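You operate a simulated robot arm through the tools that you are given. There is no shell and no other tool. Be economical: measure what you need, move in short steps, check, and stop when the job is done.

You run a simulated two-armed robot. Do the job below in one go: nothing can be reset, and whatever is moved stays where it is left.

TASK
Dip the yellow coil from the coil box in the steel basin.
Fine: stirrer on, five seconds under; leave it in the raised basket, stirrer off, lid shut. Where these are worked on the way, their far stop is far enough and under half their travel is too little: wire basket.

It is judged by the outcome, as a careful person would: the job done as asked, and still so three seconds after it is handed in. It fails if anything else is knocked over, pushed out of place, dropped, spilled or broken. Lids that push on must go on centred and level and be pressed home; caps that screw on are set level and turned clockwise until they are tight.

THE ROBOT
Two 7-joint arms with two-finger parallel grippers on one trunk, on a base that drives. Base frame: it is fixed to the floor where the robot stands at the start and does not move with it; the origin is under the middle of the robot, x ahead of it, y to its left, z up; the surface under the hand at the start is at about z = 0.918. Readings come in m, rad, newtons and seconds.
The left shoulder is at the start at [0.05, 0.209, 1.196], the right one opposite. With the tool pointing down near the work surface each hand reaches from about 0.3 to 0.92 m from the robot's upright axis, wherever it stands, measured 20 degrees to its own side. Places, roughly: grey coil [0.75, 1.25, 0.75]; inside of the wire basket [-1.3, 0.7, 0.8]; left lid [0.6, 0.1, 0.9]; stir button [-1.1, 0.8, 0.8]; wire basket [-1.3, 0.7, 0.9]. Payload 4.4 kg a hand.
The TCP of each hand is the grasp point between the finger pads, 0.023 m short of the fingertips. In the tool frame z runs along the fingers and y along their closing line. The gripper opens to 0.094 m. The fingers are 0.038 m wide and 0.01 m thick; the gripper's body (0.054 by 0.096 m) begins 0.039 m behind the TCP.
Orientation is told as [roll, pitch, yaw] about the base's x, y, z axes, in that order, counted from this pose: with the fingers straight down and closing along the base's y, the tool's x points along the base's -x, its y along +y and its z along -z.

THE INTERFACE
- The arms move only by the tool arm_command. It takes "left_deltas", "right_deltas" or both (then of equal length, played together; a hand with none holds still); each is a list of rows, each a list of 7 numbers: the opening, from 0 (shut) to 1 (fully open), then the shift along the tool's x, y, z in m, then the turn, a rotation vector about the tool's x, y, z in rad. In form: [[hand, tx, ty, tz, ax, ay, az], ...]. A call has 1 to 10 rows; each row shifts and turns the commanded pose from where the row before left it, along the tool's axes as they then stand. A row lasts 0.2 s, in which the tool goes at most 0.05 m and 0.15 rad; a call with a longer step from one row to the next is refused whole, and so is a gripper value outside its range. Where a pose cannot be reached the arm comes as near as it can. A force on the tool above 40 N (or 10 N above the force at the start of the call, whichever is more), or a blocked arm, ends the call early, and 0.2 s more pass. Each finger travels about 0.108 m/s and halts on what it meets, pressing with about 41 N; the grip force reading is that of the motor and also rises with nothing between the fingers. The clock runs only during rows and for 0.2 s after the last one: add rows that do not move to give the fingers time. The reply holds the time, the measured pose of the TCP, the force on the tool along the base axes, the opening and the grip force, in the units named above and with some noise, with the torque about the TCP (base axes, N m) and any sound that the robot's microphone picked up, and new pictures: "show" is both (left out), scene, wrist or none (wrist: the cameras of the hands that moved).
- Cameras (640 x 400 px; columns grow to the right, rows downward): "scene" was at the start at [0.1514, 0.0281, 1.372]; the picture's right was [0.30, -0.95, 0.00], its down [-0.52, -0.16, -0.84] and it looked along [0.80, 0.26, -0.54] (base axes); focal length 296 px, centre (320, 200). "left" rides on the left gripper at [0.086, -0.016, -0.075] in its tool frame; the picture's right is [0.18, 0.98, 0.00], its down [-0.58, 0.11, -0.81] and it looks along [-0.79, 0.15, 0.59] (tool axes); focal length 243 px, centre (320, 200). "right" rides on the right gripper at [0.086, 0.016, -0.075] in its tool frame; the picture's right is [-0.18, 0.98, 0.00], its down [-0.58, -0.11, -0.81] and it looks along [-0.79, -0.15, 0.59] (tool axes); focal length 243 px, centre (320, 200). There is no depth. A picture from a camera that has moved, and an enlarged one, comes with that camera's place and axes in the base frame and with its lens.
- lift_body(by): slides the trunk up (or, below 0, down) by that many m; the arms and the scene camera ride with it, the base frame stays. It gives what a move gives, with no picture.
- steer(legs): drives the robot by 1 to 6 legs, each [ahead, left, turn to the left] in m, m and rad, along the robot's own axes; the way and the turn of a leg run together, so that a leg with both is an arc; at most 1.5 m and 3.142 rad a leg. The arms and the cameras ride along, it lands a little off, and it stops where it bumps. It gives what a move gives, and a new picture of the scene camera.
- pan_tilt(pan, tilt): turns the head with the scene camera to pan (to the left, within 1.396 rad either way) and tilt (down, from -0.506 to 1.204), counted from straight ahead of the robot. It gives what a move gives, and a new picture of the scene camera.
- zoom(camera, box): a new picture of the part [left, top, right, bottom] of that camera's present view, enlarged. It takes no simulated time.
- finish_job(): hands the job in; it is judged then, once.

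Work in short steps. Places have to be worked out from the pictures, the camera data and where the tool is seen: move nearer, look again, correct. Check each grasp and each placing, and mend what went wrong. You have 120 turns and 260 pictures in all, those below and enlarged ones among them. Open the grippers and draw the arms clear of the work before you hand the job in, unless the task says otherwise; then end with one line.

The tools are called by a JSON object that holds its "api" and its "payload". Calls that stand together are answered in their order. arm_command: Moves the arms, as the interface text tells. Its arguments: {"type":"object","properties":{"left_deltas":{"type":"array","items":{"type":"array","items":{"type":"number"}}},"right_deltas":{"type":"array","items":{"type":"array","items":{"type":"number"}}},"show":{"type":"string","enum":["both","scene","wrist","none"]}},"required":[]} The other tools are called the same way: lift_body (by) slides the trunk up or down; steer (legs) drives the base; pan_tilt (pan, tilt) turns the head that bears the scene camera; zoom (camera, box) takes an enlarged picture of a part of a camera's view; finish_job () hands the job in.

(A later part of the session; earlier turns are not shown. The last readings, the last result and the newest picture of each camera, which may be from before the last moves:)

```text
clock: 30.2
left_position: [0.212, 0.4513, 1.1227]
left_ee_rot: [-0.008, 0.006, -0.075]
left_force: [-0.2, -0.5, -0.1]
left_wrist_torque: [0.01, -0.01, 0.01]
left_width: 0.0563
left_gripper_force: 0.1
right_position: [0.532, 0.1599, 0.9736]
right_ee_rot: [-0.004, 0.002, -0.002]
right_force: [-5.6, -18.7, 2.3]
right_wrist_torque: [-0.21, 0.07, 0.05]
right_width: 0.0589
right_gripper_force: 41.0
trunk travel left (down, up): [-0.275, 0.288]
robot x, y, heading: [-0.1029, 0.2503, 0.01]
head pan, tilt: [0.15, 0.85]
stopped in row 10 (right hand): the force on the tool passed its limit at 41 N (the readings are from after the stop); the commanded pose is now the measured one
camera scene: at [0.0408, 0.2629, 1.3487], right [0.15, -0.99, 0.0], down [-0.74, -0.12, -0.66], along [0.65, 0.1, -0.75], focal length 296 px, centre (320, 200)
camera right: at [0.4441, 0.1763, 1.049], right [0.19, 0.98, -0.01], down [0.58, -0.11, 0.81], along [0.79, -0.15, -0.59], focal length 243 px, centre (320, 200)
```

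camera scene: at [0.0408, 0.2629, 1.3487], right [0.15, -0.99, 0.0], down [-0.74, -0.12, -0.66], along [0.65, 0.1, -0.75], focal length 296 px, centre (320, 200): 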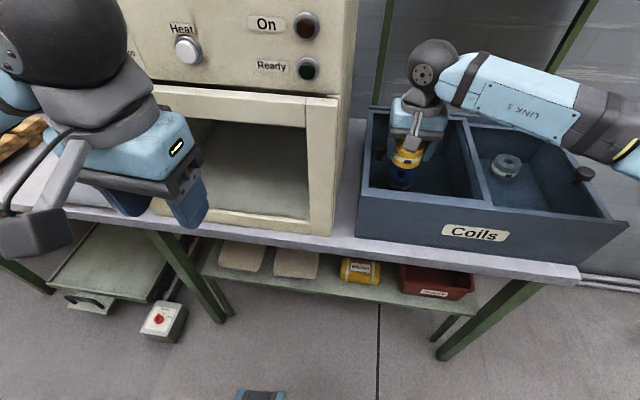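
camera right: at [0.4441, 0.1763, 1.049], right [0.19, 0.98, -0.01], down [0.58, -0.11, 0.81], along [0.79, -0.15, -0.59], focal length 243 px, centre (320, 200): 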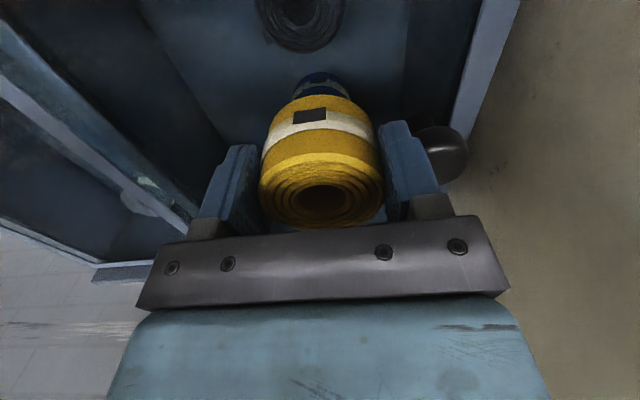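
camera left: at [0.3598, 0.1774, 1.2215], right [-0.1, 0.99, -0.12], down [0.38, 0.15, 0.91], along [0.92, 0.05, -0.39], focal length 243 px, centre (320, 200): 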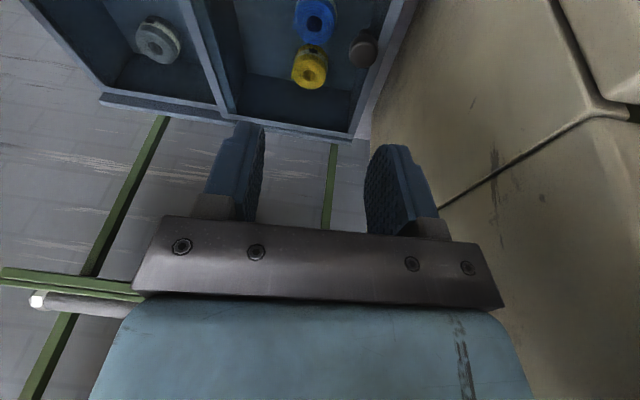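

Lid is shut at its stop (knob back where it was). Back off, lift and draw the coil in, then reverse and turn around toward the basin.

{"api": "arm_command", "payload": {"right_deltas": [[0.5, 0, -0.02, 0, 0, 0, 0], [0.5, 0, 0, -0.04, 0, 0, 0], [0.5, 0, 0, -0.04, 0, 0, 0], [0.5, 0.0, 0, -0.04, 0, 0, 0], [0.5, 0.045, 0, -0.02, 0, 0, 0], [0.5, 0.045, -0.01, 0, 0, 0, 0], [0.5, 0.045, -0.01, 0, 0, 0, 0], [0.5, 0.045, -0.01, 0, 0, 0, 0], [0.5, 0.03, 0, 0, 0, 0, 0], [0.5, 0, 0, 0, 0, 0, 0]], "show": "none"}}

{"api": "steer", "payload": {"legs": [[-0.3, 0, 0], [0, 0, 1.57], [0, 0, 1.2]]}}

{"api": "pan_tilt", "payload": {"pan": 0, "tilt": 0.5}}

```text
clock: 32.4
left_position: [0.212, 0.4514, 1.1217]
left_ee_rot: [-0.009, 0.007, -0.072]
left_force: [0.3, -0.4, -0.1]
left_wrist_torque: [-0.03, -0.02, 0.0]
left_width: 0.0563
left_gripper_force: 0.1
right_position: [0.3206, 0.1114, 1.1138]
right_ee_rot: [-0.002, 0.002, 0.003]
right_force: [0.3, 0.7, -0.7]
right_wrist_torque: [-0.02, 0.03, -0.02]
right_width: 0.0587
right_gripper_force: 40.5
trunk travel left (down, up): [-0.275, 0.288]
robot x, y, heading: [-0.103, 0.249, 0.007]
head pan, tilt: [0.15, 0.85]
```

```text
clock: 41.2
left_position: [-0.763, 0.1706, 1.1223]
left_ee_rot: [-0.009, 0.008, 2.702]
left_force: [-0.3, 0.7, -0.9]
left_wrist_torque: [-0.02, 0.01, 0.01]
left_width: 0.0563
left_gripper_force: 0.0
right_position: [-0.7445, 0.5248, 1.1141]
right_ee_rot: [0.0, 0.0, 2.779]
right_force: [0.2, 0.0, -1.2]
right_wrist_torque: [0.0, 0.03, -0.02]
right_width: 0.0589
right_gripper_force: 41.0
trunk travel left (down, up): [-0.275, 0.288]
robot x, y, heading: [-0.3979, 0.2452, 2.783]
head pan, tilt: [0.15, 0.85]
camera scene: at [-0.5392, 0.288, 1.3485], right [0.21, 0.98, 0.0], down [0.74, -0.16, -0.66], along [-0.65, 0.14, -0.75], focal length 296 px, centre (320, 200)
```

scene: 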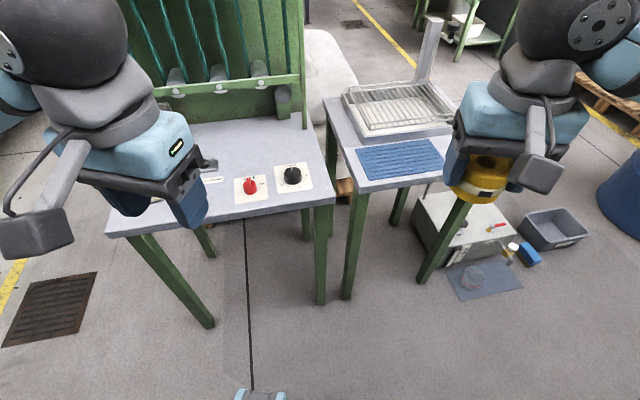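

```text
clock: 42.0
left_position: [-0.764, 0.17, 1.1214]
left_ee_rot: [-0.009, 0.006, 2.703]
left_force: [-0.2, -0.4, -0.4]
left_wrist_torque: [0.01, 0.02, -0.02]
left_width: 0.0564
left_gripper_force: 0.0
right_position: [-0.7446, 0.5253, 1.1142]
right_ee_rot: [-0.002, 0.003, 2.778]
right_force: [0.0, 0.5, -1.1]
right_wrist_torque: [-0.03, 0.01, 0.02]
right_width: 0.0589
right_gripper_force: 41.0
trunk travel left (down, up): [-0.275, 0.288]
robot x, y, heading: [-0.4011, 0.2481, 2.781]
head pan, tilt: [0.0, 0.499]
camera scene: at [-0.5479, 0.3038, 1.3784], right [0.35, 0.94, 0.0], down [0.45, -0.17, -0.88], along [-0.82, 0.31, -0.48], focal length 296 px, centre (320, 200)
```

scene: 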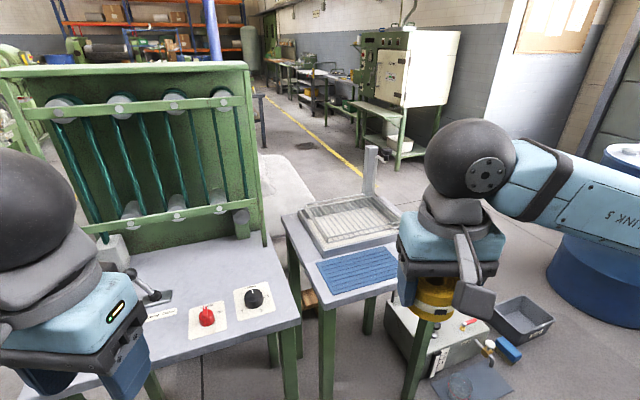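

The basin with wire basket stands on the middle table. Zoom for detail.

{"api": "zoom", "payload": {"camera": "scene", "box": [260, 130, 440, 300]}}

{"api": "pan_tilt", "payload": {"pan": -0.2, "tilt": 0.8}}

```text
2.35 times, centred on (350, 215) of scene
camera zoom: at [-0.5479, 0.3038, 1.3784], right [0.35, 0.94, 0.0], down [0.45, -0.17, -0.88], along [-0.82, 0.31, -0.48], focal length 695 px, centre (249, 165)
```

zoom: 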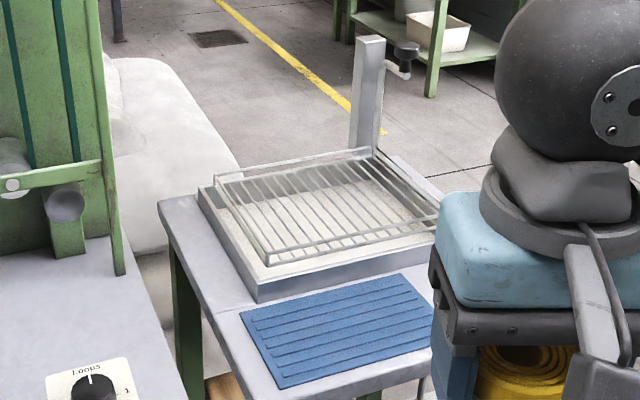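

```text
clock: 42.9
left_position: [-0.7643, 0.1701, 1.1212]
left_ee_rot: [-0.007, 0.007, 2.703]
left_force: [-0.3, 0.0, 0.3]
left_wrist_torque: [-0.01, 0.03, 0.02]
left_width: 0.0562
left_gripper_force: 0.1
right_position: [-0.7443, 0.5249, 1.1144]
right_ee_rot: [-0.002, 0.001, 2.779]
right_force: [1.0, 0.1, -1.7]
right_wrist_torque: [-0.03, 0.01, 0.02]
right_width: 0.0589
right_gripper_force: 40.9
trunk travel left (down, up): [-0.275, 0.288]
robot x, y, heading: [-0.4039, 0.2496, 2.784]
head pan, tilt: [-0.201, 0.799]
camera scene: at [-0.5311, 0.3147, 1.3525], right [0.53, 0.85, 0.0], down [0.61, -0.38, -0.7], along [-0.59, 0.37, -0.72], focal length 296 px, centre (320, 200)
```

scene: 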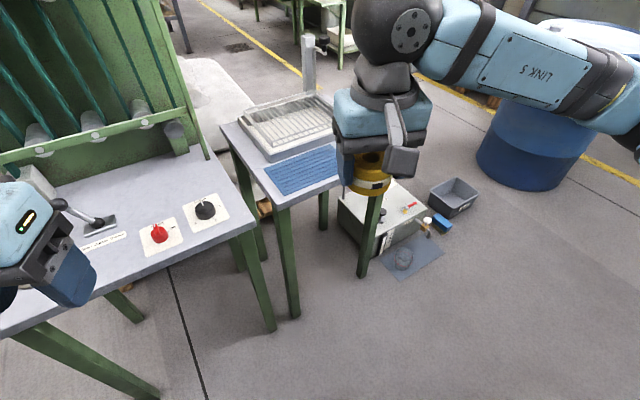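

The table is aligned with the base axes, basin behind a blue mat. I turn to face it squarely and sidestep to its front.

{"api": "steer", "payload": {"legs": [[0, 0, 0.358], [0, -0.4, 0], [0.1, 0, 0]]}}

{"api": "pan_tilt", "payload": {"pan": 0.0, "tilt": 0.75}}

```text
clock: 48.7
left_position: [-0.8115, 0.4463, 1.1214]
left_ee_rot: [-0.009, 0.009, 3.057]
left_force: [0.1, -0.6, -0.5]
left_wrist_torque: [0.01, -0.01, 0.04]
left_width: 0.0565
left_gripper_force: 0.1
right_position: [-0.9174, 0.7874, 1.1148]
right_ee_rot: [-0.003, 0.003, 3.132]
right_force: [-0.2, 0.3, -1.5]
right_wrist_torque: [0.01, -0.01, 0.01]
right_width: 0.0591
right_gripper_force: 41.0
trunk travel left (down, up): [-0.275, 0.288]
robot x, y, heading: [-0.4984, 0.6474, 3.138]
head pan, tilt: [-0.201, 0.799]
camera scene: at [-0.6434, 0.6633, 1.3524], right [0.2, 0.98, 0.0], down [0.7, -0.15, -0.7], along [-0.68, 0.14, -0.72], focal length 296 px, centre (320, 200)
```

scene: 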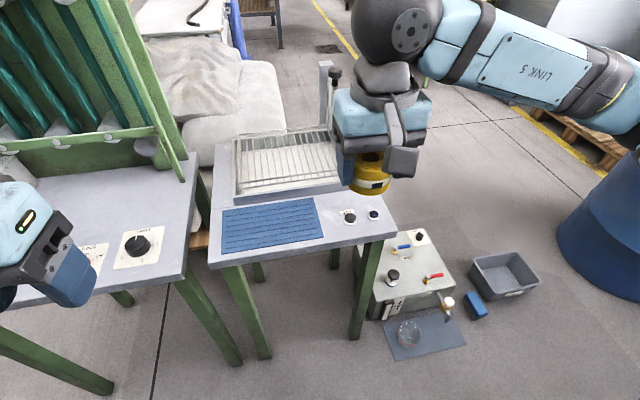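

```text
clock: 49.5
left_position: [-0.811, 0.4466, 1.1229]
left_ee_rot: [-0.007, 0.005, 3.055]
left_force: [0.2, -0.8, 0.9]
left_wrist_torque: [0.02, 0.02, 0.0]
left_width: 0.0563
left_gripper_force: 0.1
right_position: [-0.9166, 0.7864, 1.114]
right_ee_rot: [-0.003, 0.002, 3.133]
right_force: [-1.1, 0.4, -1.3]
right_wrist_torque: [0.02, 0.01, -0.01]
right_width: 0.0588
right_gripper_force: 41.3
trunk travel left (down, up): [-0.275, 0.288]
robot x, y, heading: [-0.4915, 0.6458, 3.14]
head pan, tilt: [0.0, 0.75]
camera scene: at [-0.6465, 0.6473, 1.3565], right [0.01, 1.0, 0.0], down [0.68, 0.0, -0.73], along [-0.73, 0.0, -0.68], focal length 296 px, centre (320, 200)
```

scene: 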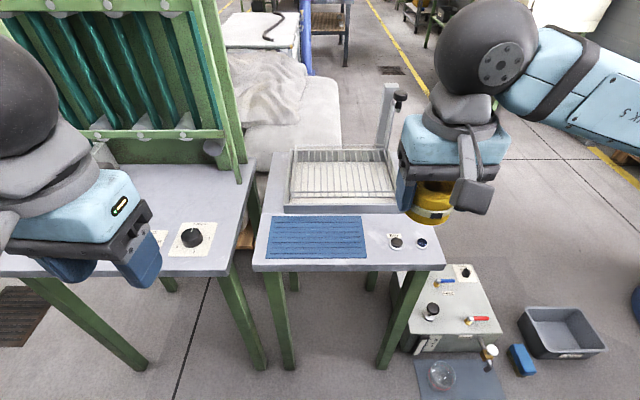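

{"api": "zoom", "payload": {"camera": "scene", "box": [260, 70, 440, 190]}}

{"api": "zoom", "payload": {"camera": "scene", "box": [360, 200, 480, 280]}}

```text
3.33 times, centred on (350, 130) of scene
camera zoom: at [-0.6465, 0.6473, 1.3565], right [0.01, 1.0, 0.0], down [0.68, 0.0, -0.73], along [-0.73, 0.0, -0.68], focal length 985 px, centre (220, 433)
```

zoom: 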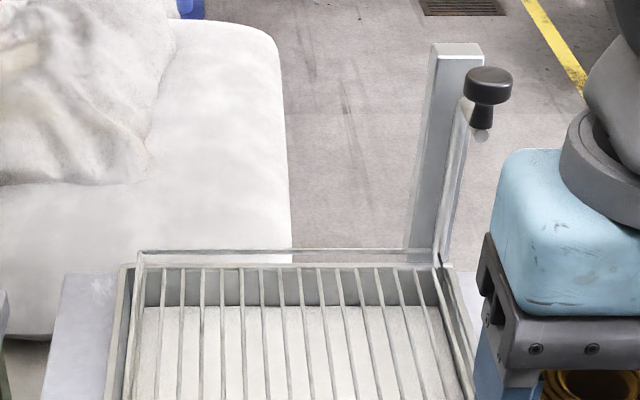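

```text
5.00 times, centred on (420, 240) of scene
camera zoom: at [-0.6465, 0.6473, 1.3565], right [0.01, 1.0, 0.0], down [0.68, 0.0, -0.73], along [-0.73, 0.0, -0.68], focal length 1478 px, centre (-180, 0)
```

zoom: 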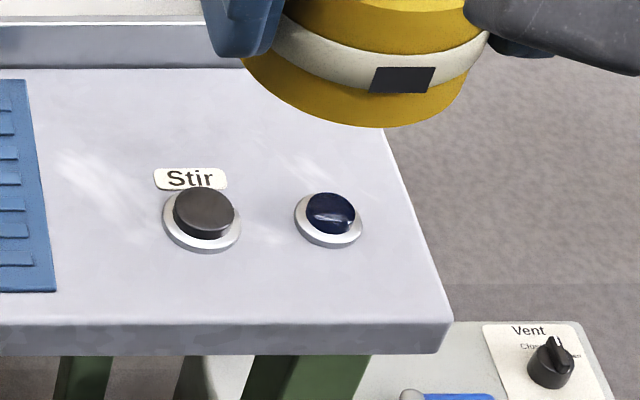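

Stir button at about [-1.075, 0.823, 0.82] with its lamp beside it; the basket hangs on a bracket with a knob at about [-1.35, 0.845, 1.05]. I drive closer and hover the coil over the basket.

{"api": "steer", "payload": {"legs": [[0.16, 0, 0]]}}

{"api": "arm_command", "payload": {"right_deltas": [[0.5, -0.04, 0.02, 0, 0, 0, 0], [0.5, -0.04, 0.02, 0, 0, 0, 0], [0.5, -0.04, 0.02, 0, 0, 0, 0], [0.5, -0.04, 0.02, 0, 0, 0, 0], [0.5, -0.0, 0, 0, 0, 0, 0]]}}

```text
clock: 50.9
left_position: [-0.9723, 0.4473, 1.1228]
left_ee_rot: [-0.009, 0.009, 3.056]
left_force: [0.2, -0.5, 0.2]
left_wrist_torque: [-0.04, 0.0, 0.03]
left_width: 0.0564
left_gripper_force: 0.1
right_position: [-1.0779, 0.7878, 1.1147]
right_ee_rot: [-0.001, 0.002, 3.134]
right_force: [0.5, -0.2, -1.3]
right_wrist_torque: [0.01, -0.02, 0.03]
right_width: 0.0592
right_gripper_force: 41.7
trunk travel left (down, up): [-0.275, 0.288]
robot x, y, heading: [-0.659, 0.646, 3.136]
head pan, tilt: [0.0, 0.75]
camera scene: at [-0.8073, 0.6481, 1.3564], right [0.01, 1.0, 0.0], down [0.68, 0.0, -0.73], along [-0.73, 0.0, -0.68], focal length 296 px, centre (320, 200)
```

scene: 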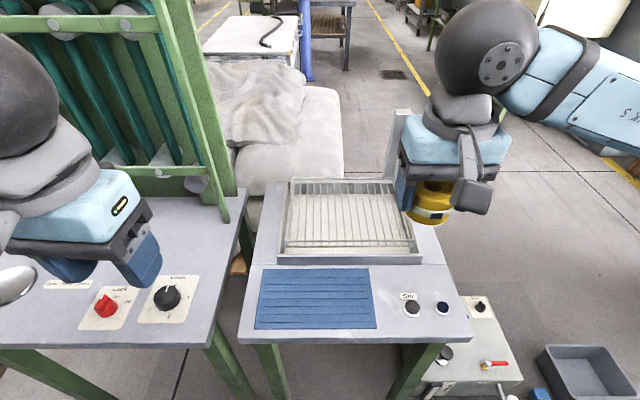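

```text
clock: 52.1
left_position: [-0.9713, 0.4488, 1.1221]
left_ee_rot: [-0.009, 0.009, 3.057]
left_force: [-0.3, 0.4, 0.4]
left_wrist_torque: [0.0, 0.01, 0.0]
left_width: 0.0562
left_gripper_force: 0.0
right_position: [-1.2377, 0.7095, 1.1131]
right_ee_rot: [-0.001, 0.001, 3.132]
right_force: [-0.5, -0.2, -1.4]
right_wrist_torque: [0.01, 0.03, 0.0]
right_width: 0.059
right_gripper_force: 41.2
trunk travel left (down, up): [-0.275, 0.288]
robot x, y, heading: [-0.6563, 0.6464, 3.136]
head pan, tilt: [0.0, 0.75]
camera scene: at [-0.8061, 0.6487, 1.3566], right [0.01, 1.0, 0.0], down [0.68, 0.0, -0.73], along [-0.73, 0.0, -0.68], focal length 296 px, centre (320, 200)
camera right: at [-1.1513, 0.6934, 1.1885], right [-0.19, -0.98, 0.0], down [-0.58, 0.11, 0.81], along [-0.79, 0.16, -0.59], focal length 243 px, centre (320, 200)
```

scene: 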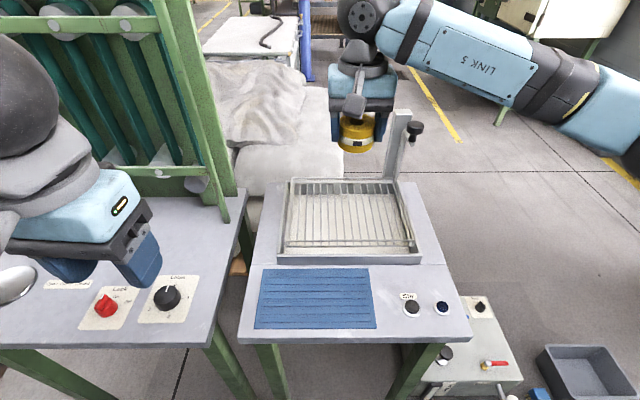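
right: 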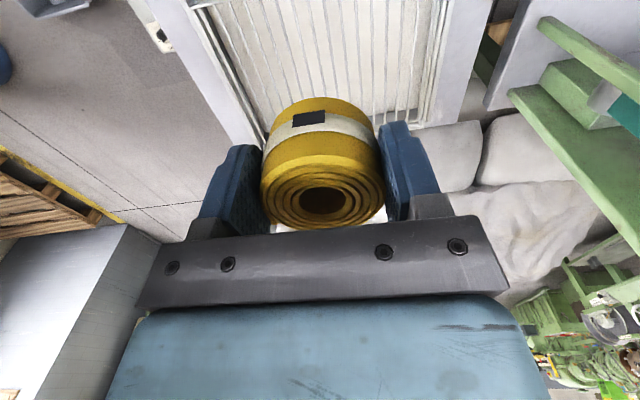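

Basket spans x −1.41…−1.20, y 0.575…0.85. Center the coil over it and lower partway.

{"api": "arm_command", "payload": {"right_deltas": [[0.5, -0.035, 0.0, 0, 0, 0, 0], [0.5, -0.03, 0.0, 0.02, 0, 0, 0], [0.5, 0, 0.0, 0.04, 0, 0, 0], [0.5, 0, 0.0, 0.04, 0, 0, 0], [0.5, 0, 0.0, 0.04, 0, 0, 0], [0.5, 0, 0, 0, 0, 0, 0]]}}

```text
clock: 53.5
left_position: [-0.9714, 0.4469, 1.1233]
left_ee_rot: [-0.008, 0.005, 3.056]
left_force: [0.4, -0.4, -0.2]
left_wrist_torque: [0.02, 0.03, 0.0]
left_width: 0.0565
left_gripper_force: 0.0
right_position: [-1.3014, 0.7108, 0.9726]
right_ee_rot: [-0.002, 0.001, 3.133]
right_force: [-0.2, 0.5, -1.7]
right_wrist_torque: [0.03, -0.02, -0.06]
right_width: 0.059
right_gripper_force: 41.4
trunk travel left (down, up): [-0.275, 0.288]
robot x, y, heading: [-0.6566, 0.6477, 3.134]
head pan, tilt: [0.0, 0.75]
camera scene: at [-0.8062, 0.6479, 1.3565], right [0.0, 1.0, 0.0], down [0.68, 0.0, -0.73], along [-0.73, 0.0, -0.68], focal length 296 px, centre (320, 200)
camera right: at [-1.2161, 0.6936, 1.0474], right [-0.19, -0.98, 0.0], down [-0.58, 0.11, 0.81], along [-0.79, 0.16, -0.59], focal length 243 px, centre (320, 200)
```

scene: 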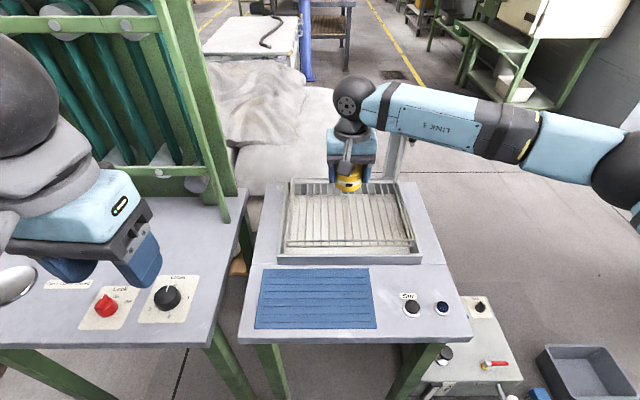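
right: 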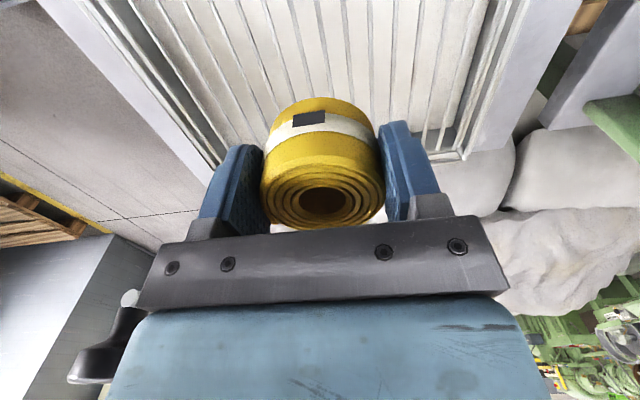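

Coil is over the basket centre. Lower slowly, watching the force.

{"api": "arm_command", "payload": {"right_deltas": [[0.5, 0, 0, 0.04, 0, 0, 0], [0.5, 0, 0, 0.03, 0, 0, 0], [0.5, 0, 0, 0.01, 0, 0, 0], [0.5, 0, 0, 0.01, 0, 0, 0], [0.5, 0, 0, 0, 0, 0, 0]]}}

```text
clock: 54.7
left_position: [-0.9717, 0.4496, 1.1228]
left_ee_rot: [-0.008, 0.008, 3.057]
left_force: [-0.8, 0.5, -0.5]
left_wrist_torque: [-0.01, -0.01, -0.02]
left_width: 0.0563
left_gripper_force: 0.1
right_position: [-1.3024, 0.7095, 0.8834]
right_ee_rot: [-0.001, 0.002, 3.133]
right_force: [-0.3, 0.9, -1.2]
right_wrist_torque: [0.01, -0.02, -0.02]
right_width: 0.0589
right_gripper_force: 40.7
trunk travel left (down, up): [-0.275, 0.288]
robot x, y, heading: [-0.6564, 0.6439, 3.131]
head pan, tilt: [0.0, 0.75]
camera scene: at [-0.8065, 0.6481, 1.3565], right [0.01, 1.0, 0.0], down [0.68, 0.0, -0.73], along [-0.73, 0.0, -0.68], focal length 296 px, centre (320, 200)
camera right: at [-1.2166, 0.6929, 0.9579], right [-0.19, -0.98, 0.0], down [-0.58, 0.11, 0.81], along [-0.79, 0.16, -0.59], focal length 243 px, centre (320, 200)
```

scene: 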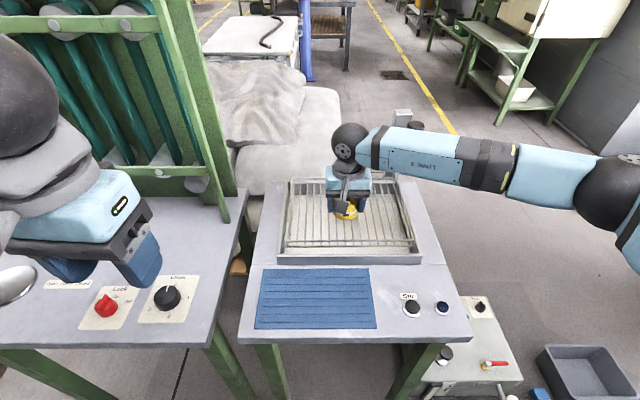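
right: 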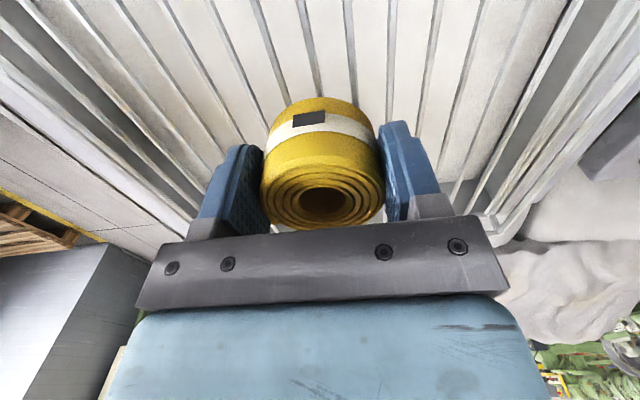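

No contact yet. Continue in small steps.

{"api": "arm_command", "payload": {"right_deltas": [[0.5, 0, 0, 0.006, 0, 0, 0], [0.5, 0, 0, 0.006, 0, 0, 0], [0.5, 0, 0, 0.005, 0, 0, 0], [0.5, 0, 0, 0, 0, 0, 0]], "show": "wrist"}}

```text
clock: 55.7
left_position: [-0.9711, 0.4471, 1.1217]
left_ee_rot: [-0.009, 0.007, 3.057]
left_force: [-0.2, -0.2, 0.1]
left_wrist_torque: [-0.01, 0.01, 0.01]
left_width: 0.0563
left_gripper_force: 0.0
right_position: [-1.3019, 0.7086, 0.8672]
right_ee_rot: [-0.002, 0.002, 3.132]
right_force: [-2.5, -0.6, 3.1]
right_wrist_torque: [-0.09, 0.18, -0.03]
right_width: 0.0588
right_gripper_force: 40.8
trunk travel left (down, up): [-0.275, 0.288]
robot x, y, heading: [-0.657, 0.6467, 3.132]
head pan, tilt: [0.0, 0.75]
camera right: at [-1.2164, 0.693, 0.9423], right [-0.19, -0.98, 0.0], down [-0.58, 0.11, 0.81], along [-0.79, 0.16, -0.59], focal length 243 px, centre (320, 200)
```

right: 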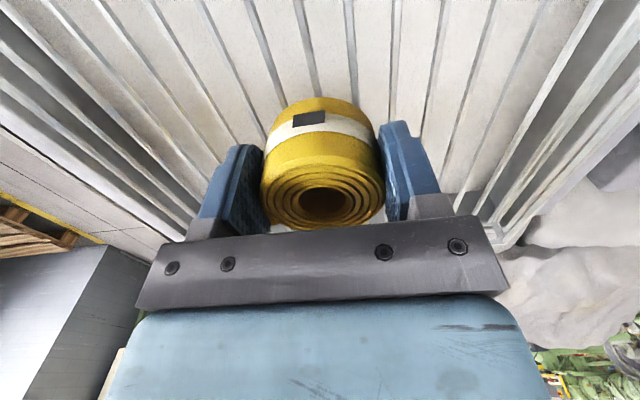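

Contact felt: the coil rests on the basket floor (z≈0.844). Open and lift clear.

{"api": "arm_command", "payload": {"right_deltas": [[0.65, 0, 0, 0, 0, 0, 0], [0.8, 0, 0, 0, 0, 0, 0], [0.87, 0, 0, -0.01, 0, 0, 0], [0.87, 0, 0, -0.03, 0, 0, 0], [0.87, 0, 0, -0.04, 0, 0, 0], [0.87, 0, 0, -0.04, 0, 0, 0], [0.87, 0, 0, -0.04, 0, 0, 0], [0.87, 0, 0, -0.04, 0, 0, 0], [0.87, 0, 0, 0, 0, 0, 0]]}}

```text
clock: 57.7
left_position: [-0.9718, 0.447, 1.1218]
left_ee_rot: [-0.009, 0.008, 3.056]
left_force: [-0.3, 0.8, 0.3]
left_wrist_torque: [-0.01, -0.05, 0.01]
left_width: 0.0565
left_gripper_force: 0.0
right_position: [-1.3008, 0.7101, 1.0681]
right_ee_rot: [-0.002, 0.002, 3.131]
right_force: [-0.2, -0.7, 0.3]
right_wrist_torque: [0.02, 0.0, 0.01]
right_width: 0.0819
right_gripper_force: 0.1
trunk travel left (down, up): [-0.275, 0.288]
robot x, y, heading: [-0.6524, 0.6489, 3.136]
head pan, tilt: [0.0, 0.75]
camera scene: at [-0.807, 0.6482, 1.3564], right [0.01, 1.0, 0.0], down [0.68, 0.0, -0.73], along [-0.73, 0.0, -0.68], focal length 296 px, centre (320, 200)
camera right: at [-1.2156, 0.6934, 1.142], right [-0.19, -0.98, 0.0], down [-0.58, 0.11, 0.81], along [-0.79, 0.16, -0.59], focal length 243 px, centre (320, 200)
```

scene: 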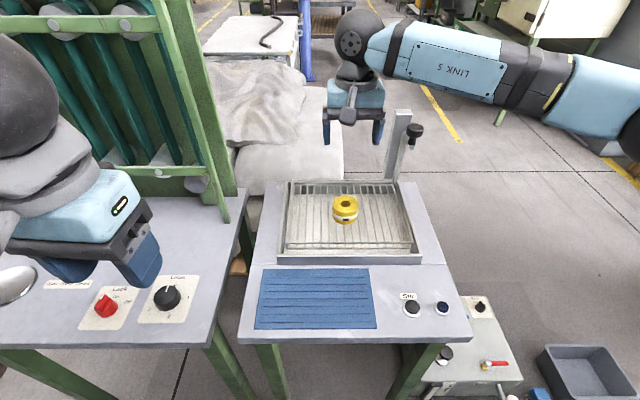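
right: 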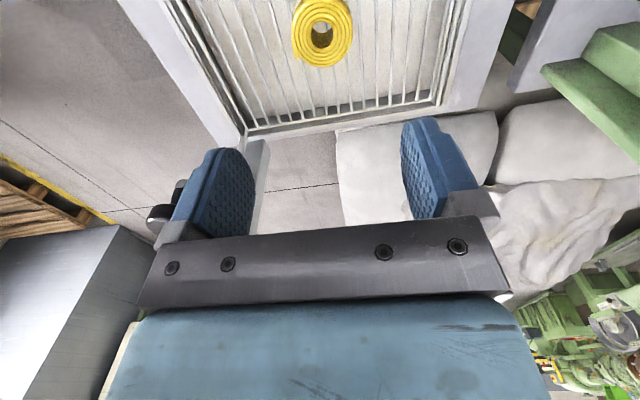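

Coil sits in the basket. Now to the stir button with fingers closed.

{"api": "arm_command", "payload": {"right_deltas": [[0.5, 0, 0, -0.03, 0, 0, 0], [0, 0.04, -0.02, 0, 0, 0, 0], [0, 0.045, -0.02, 0, 0, 0, 0], [0, 0.045, -0.02, 0, 0, 0, 0], [0, 0.045, -0.02, 0, 0, 0, 0], [0, 0.04, -0.02, 0, 0, 0, 0], [0, 0.012, -0.011, 0.04, 0, 0, 0], [0, 0, 0, 0.04, 0, 0, 0], [0, 0, 0, 0.04, 0, 0, 0], [0, 0, 0, 0, 0, 0, 0]]}}

```text
clock: 59.9
left_position: [-0.9716, 0.4473, 1.1224]
left_ee_rot: [-0.009, 0.007, 3.055]
left_force: [0.9, -0.3, -0.2]
left_wrist_torque: [0.0, 0.02, -0.01]
left_width: 0.0564
left_gripper_force: 0.1
right_position: [-1.0711, 0.8179, 0.9777]
right_ee_rot: [-0.002, 0.002, 3.132]
right_force: [0.1, -0.6, -0.7]
right_wrist_torque: [-0.04, 0.01, 0.04]
right_width: 0.0002
right_gripper_force: 40.9
trunk travel left (down, up): [-0.275, 0.288]
robot x, y, heading: [-0.6527, 0.6453, 3.136]
head pan, tilt: [0.0, 0.75]
camera scene: at [-0.8063, 0.6477, 1.3565], right [0.0, 1.0, 0.0], down [0.68, 0.0, -0.73], along [-0.73, 0.0, -0.68], focal length 296 px, centre (320, 200)
camera right: at [-0.9856, 0.8021, 1.0525], right [-0.19, -0.98, 0.0], down [-0.58, 0.11, 0.81], along [-0.79, 0.16, -0.59], focal length 243 px, centre (320, 200)
```

scene: 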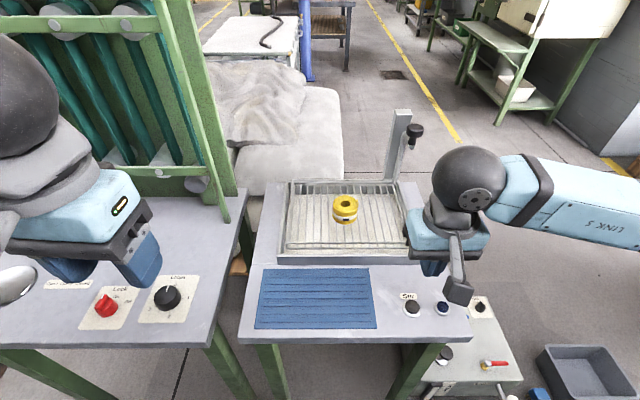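
right: 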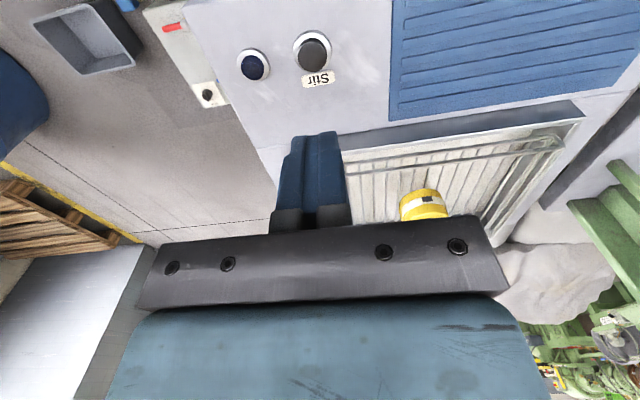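

Button measured at about [-1.075, 0.824]. Align and descend; then press in small steps.

{"api": "arm_command", "payload": {"right_deltas": [[0, -0.004, -0.006, 0.04, 0, 0, 0], [0, 0, 0, 0.035, 0, 0, 0], [0, 0, 0, 0.015, 0, 0, 0], [0, 0, 0, 0, 0, 0, 0]]}}

```text
clock: 60.9
left_position: [-0.9718, 0.4477, 1.1232]
left_ee_rot: [-0.01, 0.006, 3.055]
left_force: [-0.5, 0.3, -0.1]
left_wrist_torque: [-0.02, 0.01, 0.0]
left_width: 0.0564
left_gripper_force: 0.2
right_position: [-1.075, 0.8264, 0.8875]
right_ee_rot: [-0.002, 0.001, 3.133]
right_force: [0.3, 0.0, 0.5]
right_wrist_torque: [-0.03, 0.03, 0.05]
right_width: 0.0
right_gripper_force: 41.3
trunk travel left (down, up): [-0.275, 0.288]
robot x, y, heading: [-0.6546, 0.6488, 3.134]
head pan, tilt: [0.0, 0.75]
camera scene: at [-0.8064, 0.648, 1.3565], right [0.01, 1.0, 0.0], down [0.68, 0.0, -0.73], along [-0.73, 0.0, -0.68], focal length 296 px, centre (320, 200)
camera right: at [-0.9894, 0.81, 0.9626], right [-0.19, -0.98, 0.0], down [-0.58, 0.11, 0.81], along [-0.79, 0.16, -0.59], focal length 243 px, centre (320, 200)
```

scene: 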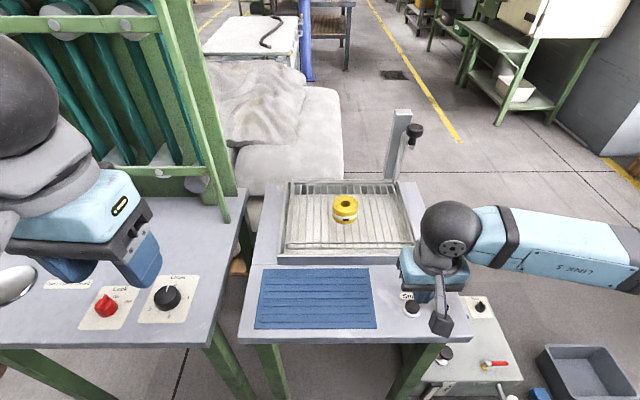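
right: 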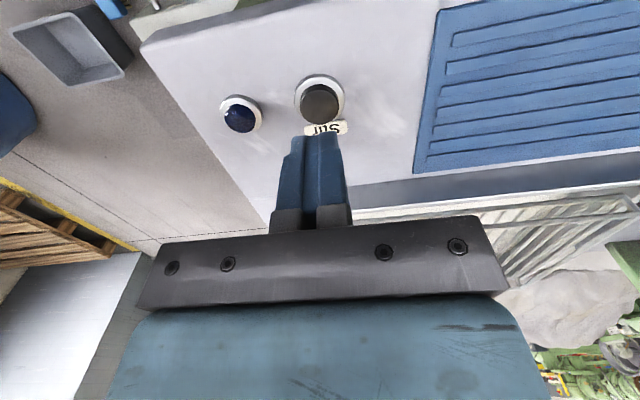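

Well aligned. Press down slowly.

{"api": "arm_command", "payload": {"right_deltas": [[0, 0, 0, 0.015, 0, 0, 0], [0, 0, 0, 0.008, 0, 0, 0], [0, 0, 0, 0.005, 0, 0, 0], [0, 0, 0, 0, 0, 0, 0]]}}

```text
clock: 61.9
left_position: [-0.971, 0.4472, 1.1232]
left_ee_rot: [-0.009, 0.008, 3.056]
left_force: [-0.3, 0.5, 0.2]
left_wrist_torque: [0.0, -0.01, -0.01]
left_width: 0.0563
left_gripper_force: 0.0
right_position: [-1.0754, 0.8248, 0.86]
right_ee_rot: [-0.001, 0.002, 3.132]
right_force: [-0.6, -0.1, 0.0]
right_wrist_torque: [-0.01, 0.02, -0.03]
right_width: 0.0001
right_gripper_force: 40.7
trunk travel left (down, up): [-0.275, 0.288]
robot x, y, heading: [-0.6542, 0.644, 3.133]
head pan, tilt: [0.0, 0.75]
camera scene: at [-0.8064, 0.648, 1.3565], right [0.01, 1.0, 0.0], down [0.68, 0.0, -0.73], along [-0.73, 0.0, -0.68], focal length 296 px, centre (320, 200)
camera right: at [-0.991, 0.809, 0.935], right [-0.19, -0.98, 0.0], down [-0.58, 0.11, 0.81], along [-0.79, 0.16, -0.59], focal length 243 px, centre (320, 200)
```

scene: 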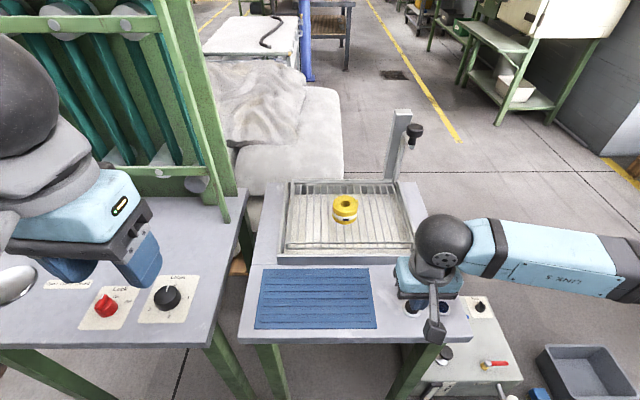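
right: 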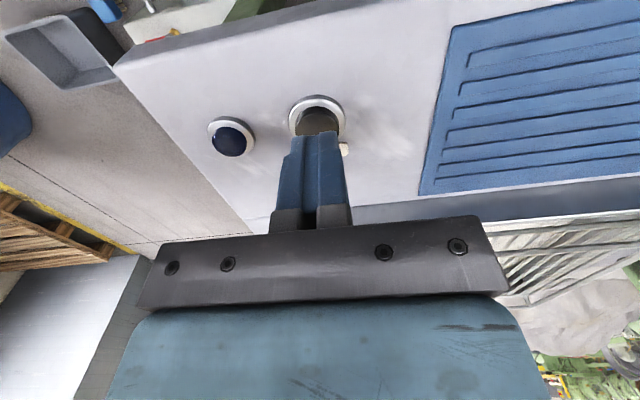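

No contact yet; continue in 4 mm steps until it clicks.

{"api": "arm_command", "payload": {"right_deltas": [[0, 0, 0, 0.004, 0, 0, 0], [0, 0, 0, 0.004, 0, 0, 0], [0, 0, 0, 0.004, 0, 0, 0], [0, 0, 0, 0, 0, 0, 0]], "show": "wrist"}}

```text
clock: 62.9
left_position: [-0.9712, 0.4474, 1.1224]
left_ee_rot: [-0.009, 0.007, 3.057]
left_force: [-0.7, 0.3, 0.1]
left_wrist_torque: [-0.02, 0.01, 0.01]
left_width: 0.0561
left_gripper_force: 0.1
right_position: [-1.0768, 0.8254, 0.847]
right_ee_rot: [-0.003, 0.002, 3.133]
right_force: [1.0, -0.1, 0.7]
right_wrist_torque: [0.0, -0.02, -0.02]
right_width: 0.0
right_gripper_force: 41.1
trunk travel left (down, up): [-0.275, 0.288]
robot x, y, heading: [-0.6563, 0.65, 3.139]
head pan, tilt: [0.0, 0.75]
camera right: at [-0.9916, 0.809, 0.9218], right [-0.19, -0.98, 0.0], down [-0.58, 0.11, 0.81], along [-0.79, 0.16, -0.59], focal length 243 px, centre (320, 200)
```

right: 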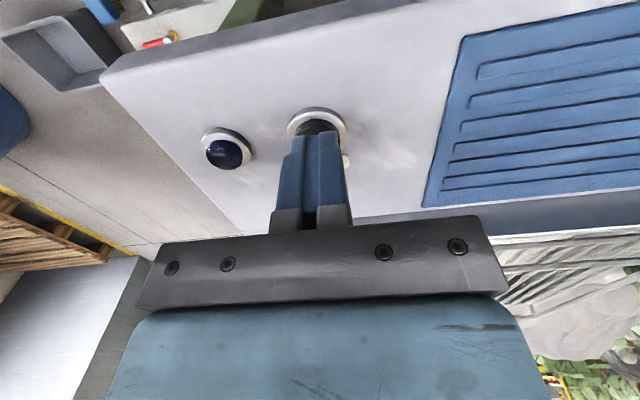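

{"api": "arm_command", "payload": {"right_deltas": [[0, 0, 0, 0.004, 0, 0, 0], [0, 0, 0, 0.004, 0, 0, 0], [0, 0, 0, 0.003, 0, 0, 0]], "show": "wrist"}}

```text
clock: 63.7
left_position: [-0.9717, 0.448, 1.1234]
left_ee_rot: [-0.01, 0.007, 3.056]
left_force: [0.5, 0.1, 0.4]
left_wrist_torque: [0.01, 0.0, -0.01]
left_width: 0.0566
left_gripper_force: 0.1
right_position: [-1.0766, 0.8272, 0.8345]
right_ee_rot: [-0.001, 0.001, 3.132]
right_force: [0.3, -0.2, 0.5]
right_wrist_torque: [0.01, -0.01, 0.0]
right_width: 0.0
right_gripper_force: 40.9
trunk travel left (down, up): [-0.275, 0.288]
robot x, y, heading: [-0.6553, 0.6469, 3.141]
head pan, tilt: [0.0, 0.75]
camera right: at [-0.9921, 0.809, 0.9105], right [-0.19, -0.98, 0.0], down [-0.58, 0.11, 0.81], along [-0.79, 0.16, -0.59], focal length 243 px, centre (320, 200)
```

right: 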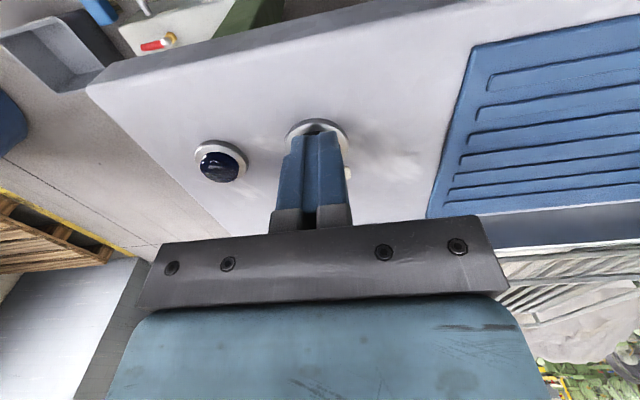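

{"api": "arm_command", "payload": {"right_deltas": [[0, 0, 0, 0.004, 0, 0, 0], [0, 0, 0, 0.003, 0, 0, 0], [0, 0, 0, 0.003, 0, 0, 0]], "show": "wrist"}}

```text
clock: 64.5
left_position: [-0.9711, 0.4481, 1.1218]
left_ee_rot: [-0.008, 0.005, 3.057]
left_force: [0.0, 0.0, 0.4]
left_wrist_torque: [0.01, 0.02, 0.01]
left_width: 0.0562
left_gripper_force: 0.1
right_position: [-1.0762, 0.8256, 0.8279]
right_ee_rot: [-0.002, -0.001, 3.133]
right_force: [3.2, 4.4, 17.5]
right_wrist_torque: [0.13, 0.06, -0.03]
right_width: 0.0
right_gripper_force: 41.1
trunk travel left (down, up): [-0.275, 0.288]
robot x, y, heading: [-0.6547, 0.6446, 3.137]
head pan, tilt: [0.0, 0.75]
heard: click
camera right: at [-0.9919, 0.809, 0.9027], right [-0.19, -0.98, 0.0], down [-0.58, 0.11, 0.81], along [-0.79, 0.16, -0.59], focal length 243 px, centre (320, 200)
```

right: 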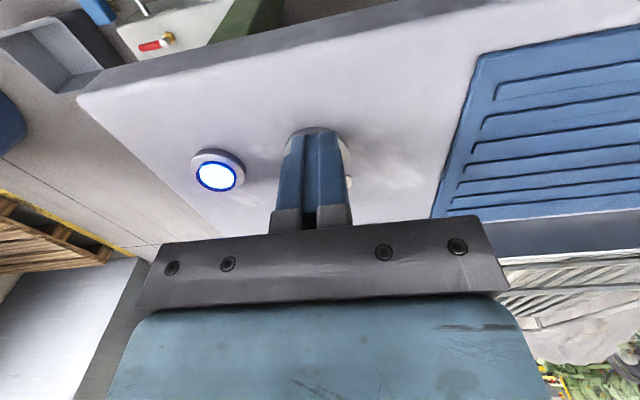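

Click heard and the lamp is lit: stirrer on. Lift up and move toward the basket knob, high and clear.

{"api": "arm_command", "payload": {"right_deltas": [[0, 0, 0, -0.03, 0, 0, 0], [0, 0, 0, -0.045, 0, 0, 0], [0.3, 0, 0, -0.045, 0, 0, 0], [0.6, 0, 0, -0.045, 0, 0, 0], [0.6, 0, 0, -0.045, 0, 0, 0], [0.6, 0, 0, -0.045, 0, 0, 0], [0.6, 0, 0, -0.045, 0, 0, 0], [0.6, 0, 0, -0.03, 0, 0, 0], [0.6, 0, 0, 0, 0, 0, 0]], "show": "scene"}}

{"api": "arm_command", "payload": {"right_deltas": [[0.6, -0.045, 0, 0, 0, 0, 0], [0.6, -0.045, 0, 0, 0, 0, 0], [0.6, -0.045, -0.005, 0, 0, 0, 0], [0.6, -0.045, -0.005, 0, 0, 0, 0], [0.6, -0.045, -0.005, 0, 0, 0, 0], [0.6, -0.04, -0.005, 0, 0, 0, 0], [0.6, 0, 0, 0, 0, 0, 0]]}}

```text
clock: 66.5
left_position: [-0.9702, 0.4487, 1.122]
left_ee_rot: [-0.008, 0.008, 3.056]
left_force: [0.7, -0.4, 0.4]
left_wrist_torque: [0.03, 0.01, 0.02]
left_width: 0.0566
left_gripper_force: 0.0
right_position: [-1.0779, 0.8251, 1.1567]
right_ee_rot: [-0.002, 0.002, 3.131]
right_force: [0.1, -0.5, -0.5]
right_wrist_torque: [0.02, -0.04, -0.04]
right_width: 0.0564
right_gripper_force: 0.0
trunk travel left (down, up): [-0.275, 0.288]
robot x, y, heading: [-0.6572, 0.6453, 3.137]
head pan, tilt: [0.0, 0.75]
camera scene: at [-0.8066, 0.6483, 1.3565], right [0.01, 1.0, 0.0], down [0.68, 0.0, -0.73], along [-0.73, 0.0, -0.68], focal length 296 px, centre (320, 200)
```

scene: 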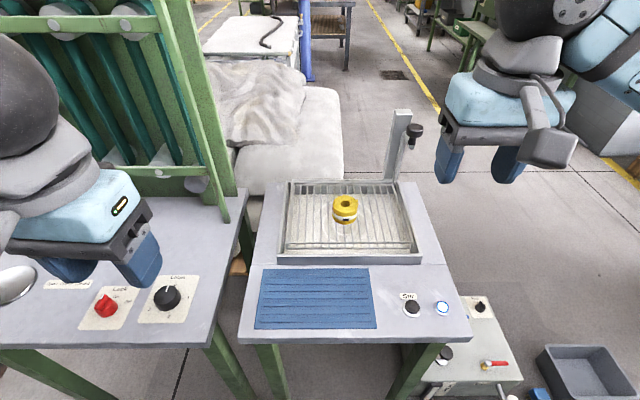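

```text
clock: 68.1
left_position: [-0.9709, 0.447, 1.1228]
left_ee_rot: [-0.009, 0.007, 3.057]
left_force: [0.3, -0.4, 0.2]
left_wrist_torque: [-0.01, -0.03, 0.01]
left_width: 0.0565
left_gripper_force: 0.1
right_position: [-1.3429, 0.8472, 1.155]
right_ee_rot: [-0.001, 0.002, 3.133]
right_force: [-0.6, -0.7, 0.4]
right_wrist_torque: [-0.01, 0.0, 0.0]
right_width: 0.0564
right_gripper_force: 0.2
trunk travel left (down, up): [-0.275, 0.288]
robot x, y, heading: [-0.6555, 0.6422, 3.139]
head pan, tilt: [0.0, 0.75]
camera scene: at [-0.806, 0.6484, 1.3566], right [0.01, 1.0, 0.0], down [0.68, 0.0, -0.73], along [-0.73, 0.0, -0.68], focal length 296 px, centre (320, 200)
camera right: at [-1.258, 0.8308, 1.2292], right [-0.19, -0.98, 0.0], down [-0.58, 0.11, 0.81], along [-0.79, 0.16, -0.59], focal length 243 px, centre (320, 200)
```

scene: 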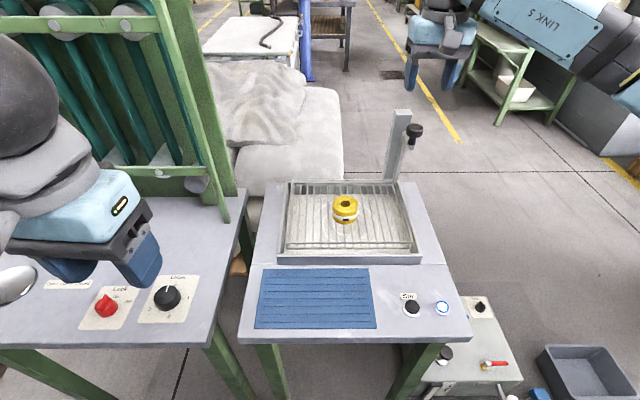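
right: 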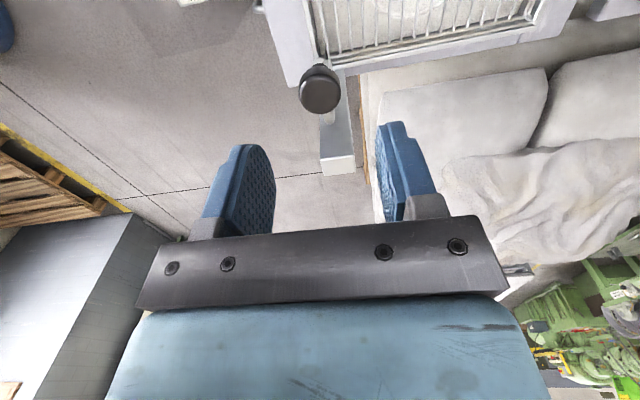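

Knob at about [-1.352, 0.849], top 1.05. Align and descend around it.

{"api": "arm_command", "payload": {"right_deltas": [[0.6, -0.008, -0.002, 0.03, 0, 0, 0], [0.6, 0, 0, 0.03, 0, 0, 0], [0.6, 0, 0, 0.03, 0, 0, 0], [0.6, 0, 0, 0, 0, 0, 0]]}}

```text
clock: 69.1
left_position: [-0.9717, 0.4475, 1.1215]
left_ee_rot: [-0.009, 0.008, 3.057]
left_force: [0.6, -0.4, -0.4]
left_wrist_torque: [-0.02, -0.02, 0.02]
left_width: 0.0566
left_gripper_force: 0.0
right_position: [-1.3528, 0.85, 1.0654]
right_ee_rot: [-0.002, 0.001, 3.136]
right_force: [-0.1, 0.5, -0.2]
right_wrist_torque: [0.02, -0.01, 0.0]
right_width: 0.0565
right_gripper_force: 0.1
trunk travel left (down, up): [-0.275, 0.288]
robot x, y, heading: [-0.6526, 0.6451, 3.133]
head pan, tilt: [0.0, 0.75]
camera scene: at [-0.8062, 0.6478, 1.3565], right [0.0, 1.0, 0.0], down [0.68, 0.0, -0.73], along [-0.73, 0.0, -0.68], focal length 296 px, centre (320, 200)
camera right: at [-1.2663, 0.8335, 1.14], right [-0.19, -0.98, 0.0], down [-0.58, 0.11, 0.81], along [-0.79, 0.16, -0.59], focal length 243 px, centre (320, 200)
```

scene: 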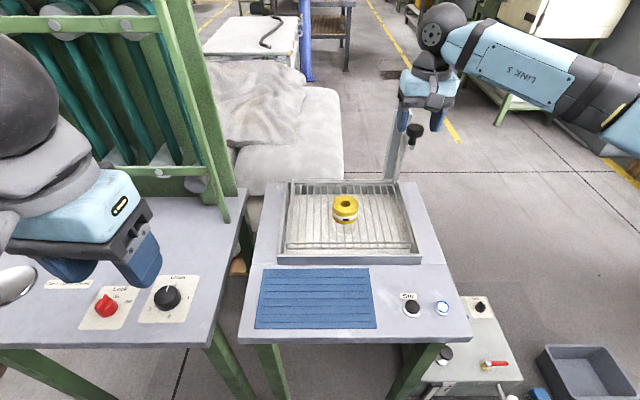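
right: 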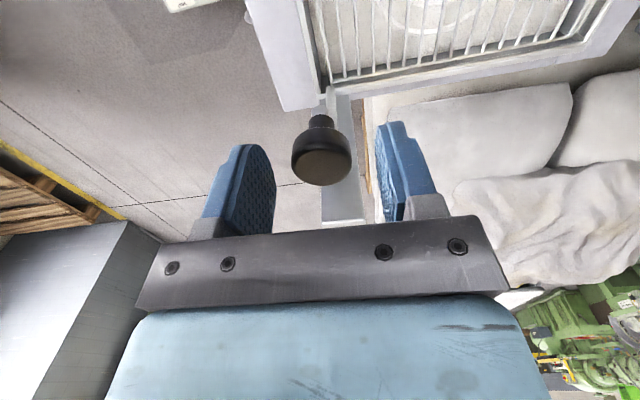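

{"api": "arm_command", "payload": {"right_deltas": [[0.6, 0, 0, 0.012, 0, 0, 0], [0.6, 0, 0, 0.01, 0, 0, 0], [0.4, 0, 0, 0, 0, 0, 0], [0.2, 0, 0, 0, 0, 0, 0], [0.2, 0, 0, 0, 0, 0, 0]]}}

```text
clock: 70.3
left_position: [-0.9718, 0.4484, 1.1225]
left_ee_rot: [-0.01, 0.007, 3.058]
left_force: [1.2, 0.1, 0.1]
left_wrist_torque: [-0.01, 0.0, 0.02]
left_width: 0.0563
left_gripper_force: 0.1
right_position: [-1.3518, 0.8515, 1.044]
right_ee_rot: [-0.002, 0.002, 3.132]
right_force: [0.3, 5.4, -0.2]
right_wrist_torque: [0.16, 0.31, -0.23]
right_width: 0.0354
right_gripper_force: 45.2
trunk travel left (down, up): [-0.275, 0.288]
robot x, y, heading: [-0.6563, 0.6492, 3.135]
head pan, tilt: [0.0, 0.75]
camera scene: at [-0.8065, 0.6488, 1.3565], right [0.01, 1.0, 0.0], down [0.68, 0.0, -0.73], along [-0.73, 0.0, -0.68], focal length 296 px, centre (320, 200)
camera right: at [-1.266, 0.8353, 1.118], right [-0.19, -0.98, 0.0], down [-0.58, 0.11, 0.81], along [-0.79, 0.16, -0.59], focal length 243 px, centre (320, 200)
```

scene: 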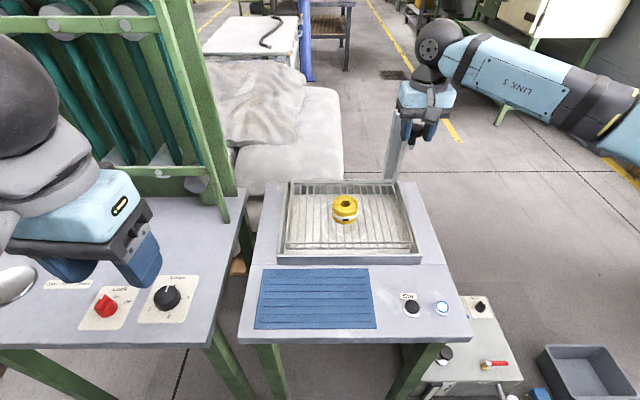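
right: 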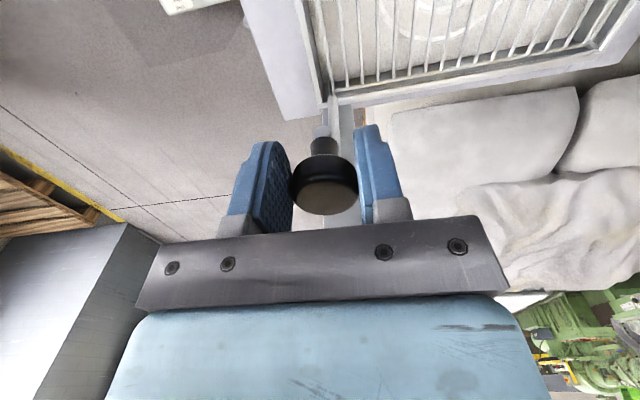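

Knob gripped (35 mm). Lower the basket, with small steps first.

{"api": "arm_command", "payload": {"right_deltas": [[0.2, 0, 0, 0.008, 0, 0, 0], [0.2, 0, 0, 0.01, 0, 0, 0], [0.2, 0, 0, 0.01, 0, 0, 0], [0.2, 0, 0, 0, 0, 0, 0]], "show": "scene"}}

```text
clock: 71.3
left_position: [-0.9724, 0.4503, 1.1233]
left_ee_rot: [-0.007, 0.008, 3.056]
left_force: [-0.7, -0.1, -0.8]
left_wrist_torque: [0.01, 0.0, 0.04]
left_width: 0.0564
left_gripper_force: 0.1
right_position: [-1.3516, 0.8512, 1.0155]
right_ee_rot: [0.0, 0.002, 3.129]
right_force: [-6.5, 15.6, 4.0]
right_wrist_torque: [0.33, 0.86, -0.24]
right_width: 0.0353
right_gripper_force: 44.7
trunk travel left (down, up): [-0.275, 0.288]
robot x, y, heading: [-0.6574, 0.6475, 3.137]
head pan, tilt: [0.0, 0.75]
camera scene: at [-0.8067, 0.6499, 1.3565], right [0.01, 1.0, 0.0], down [0.68, 0.0, -0.73], along [-0.73, 0.0, -0.68], focal length 296 px, centre (320, 200)
```

scene: 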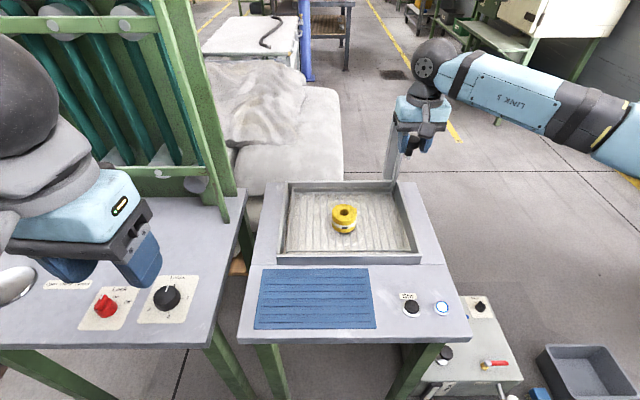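

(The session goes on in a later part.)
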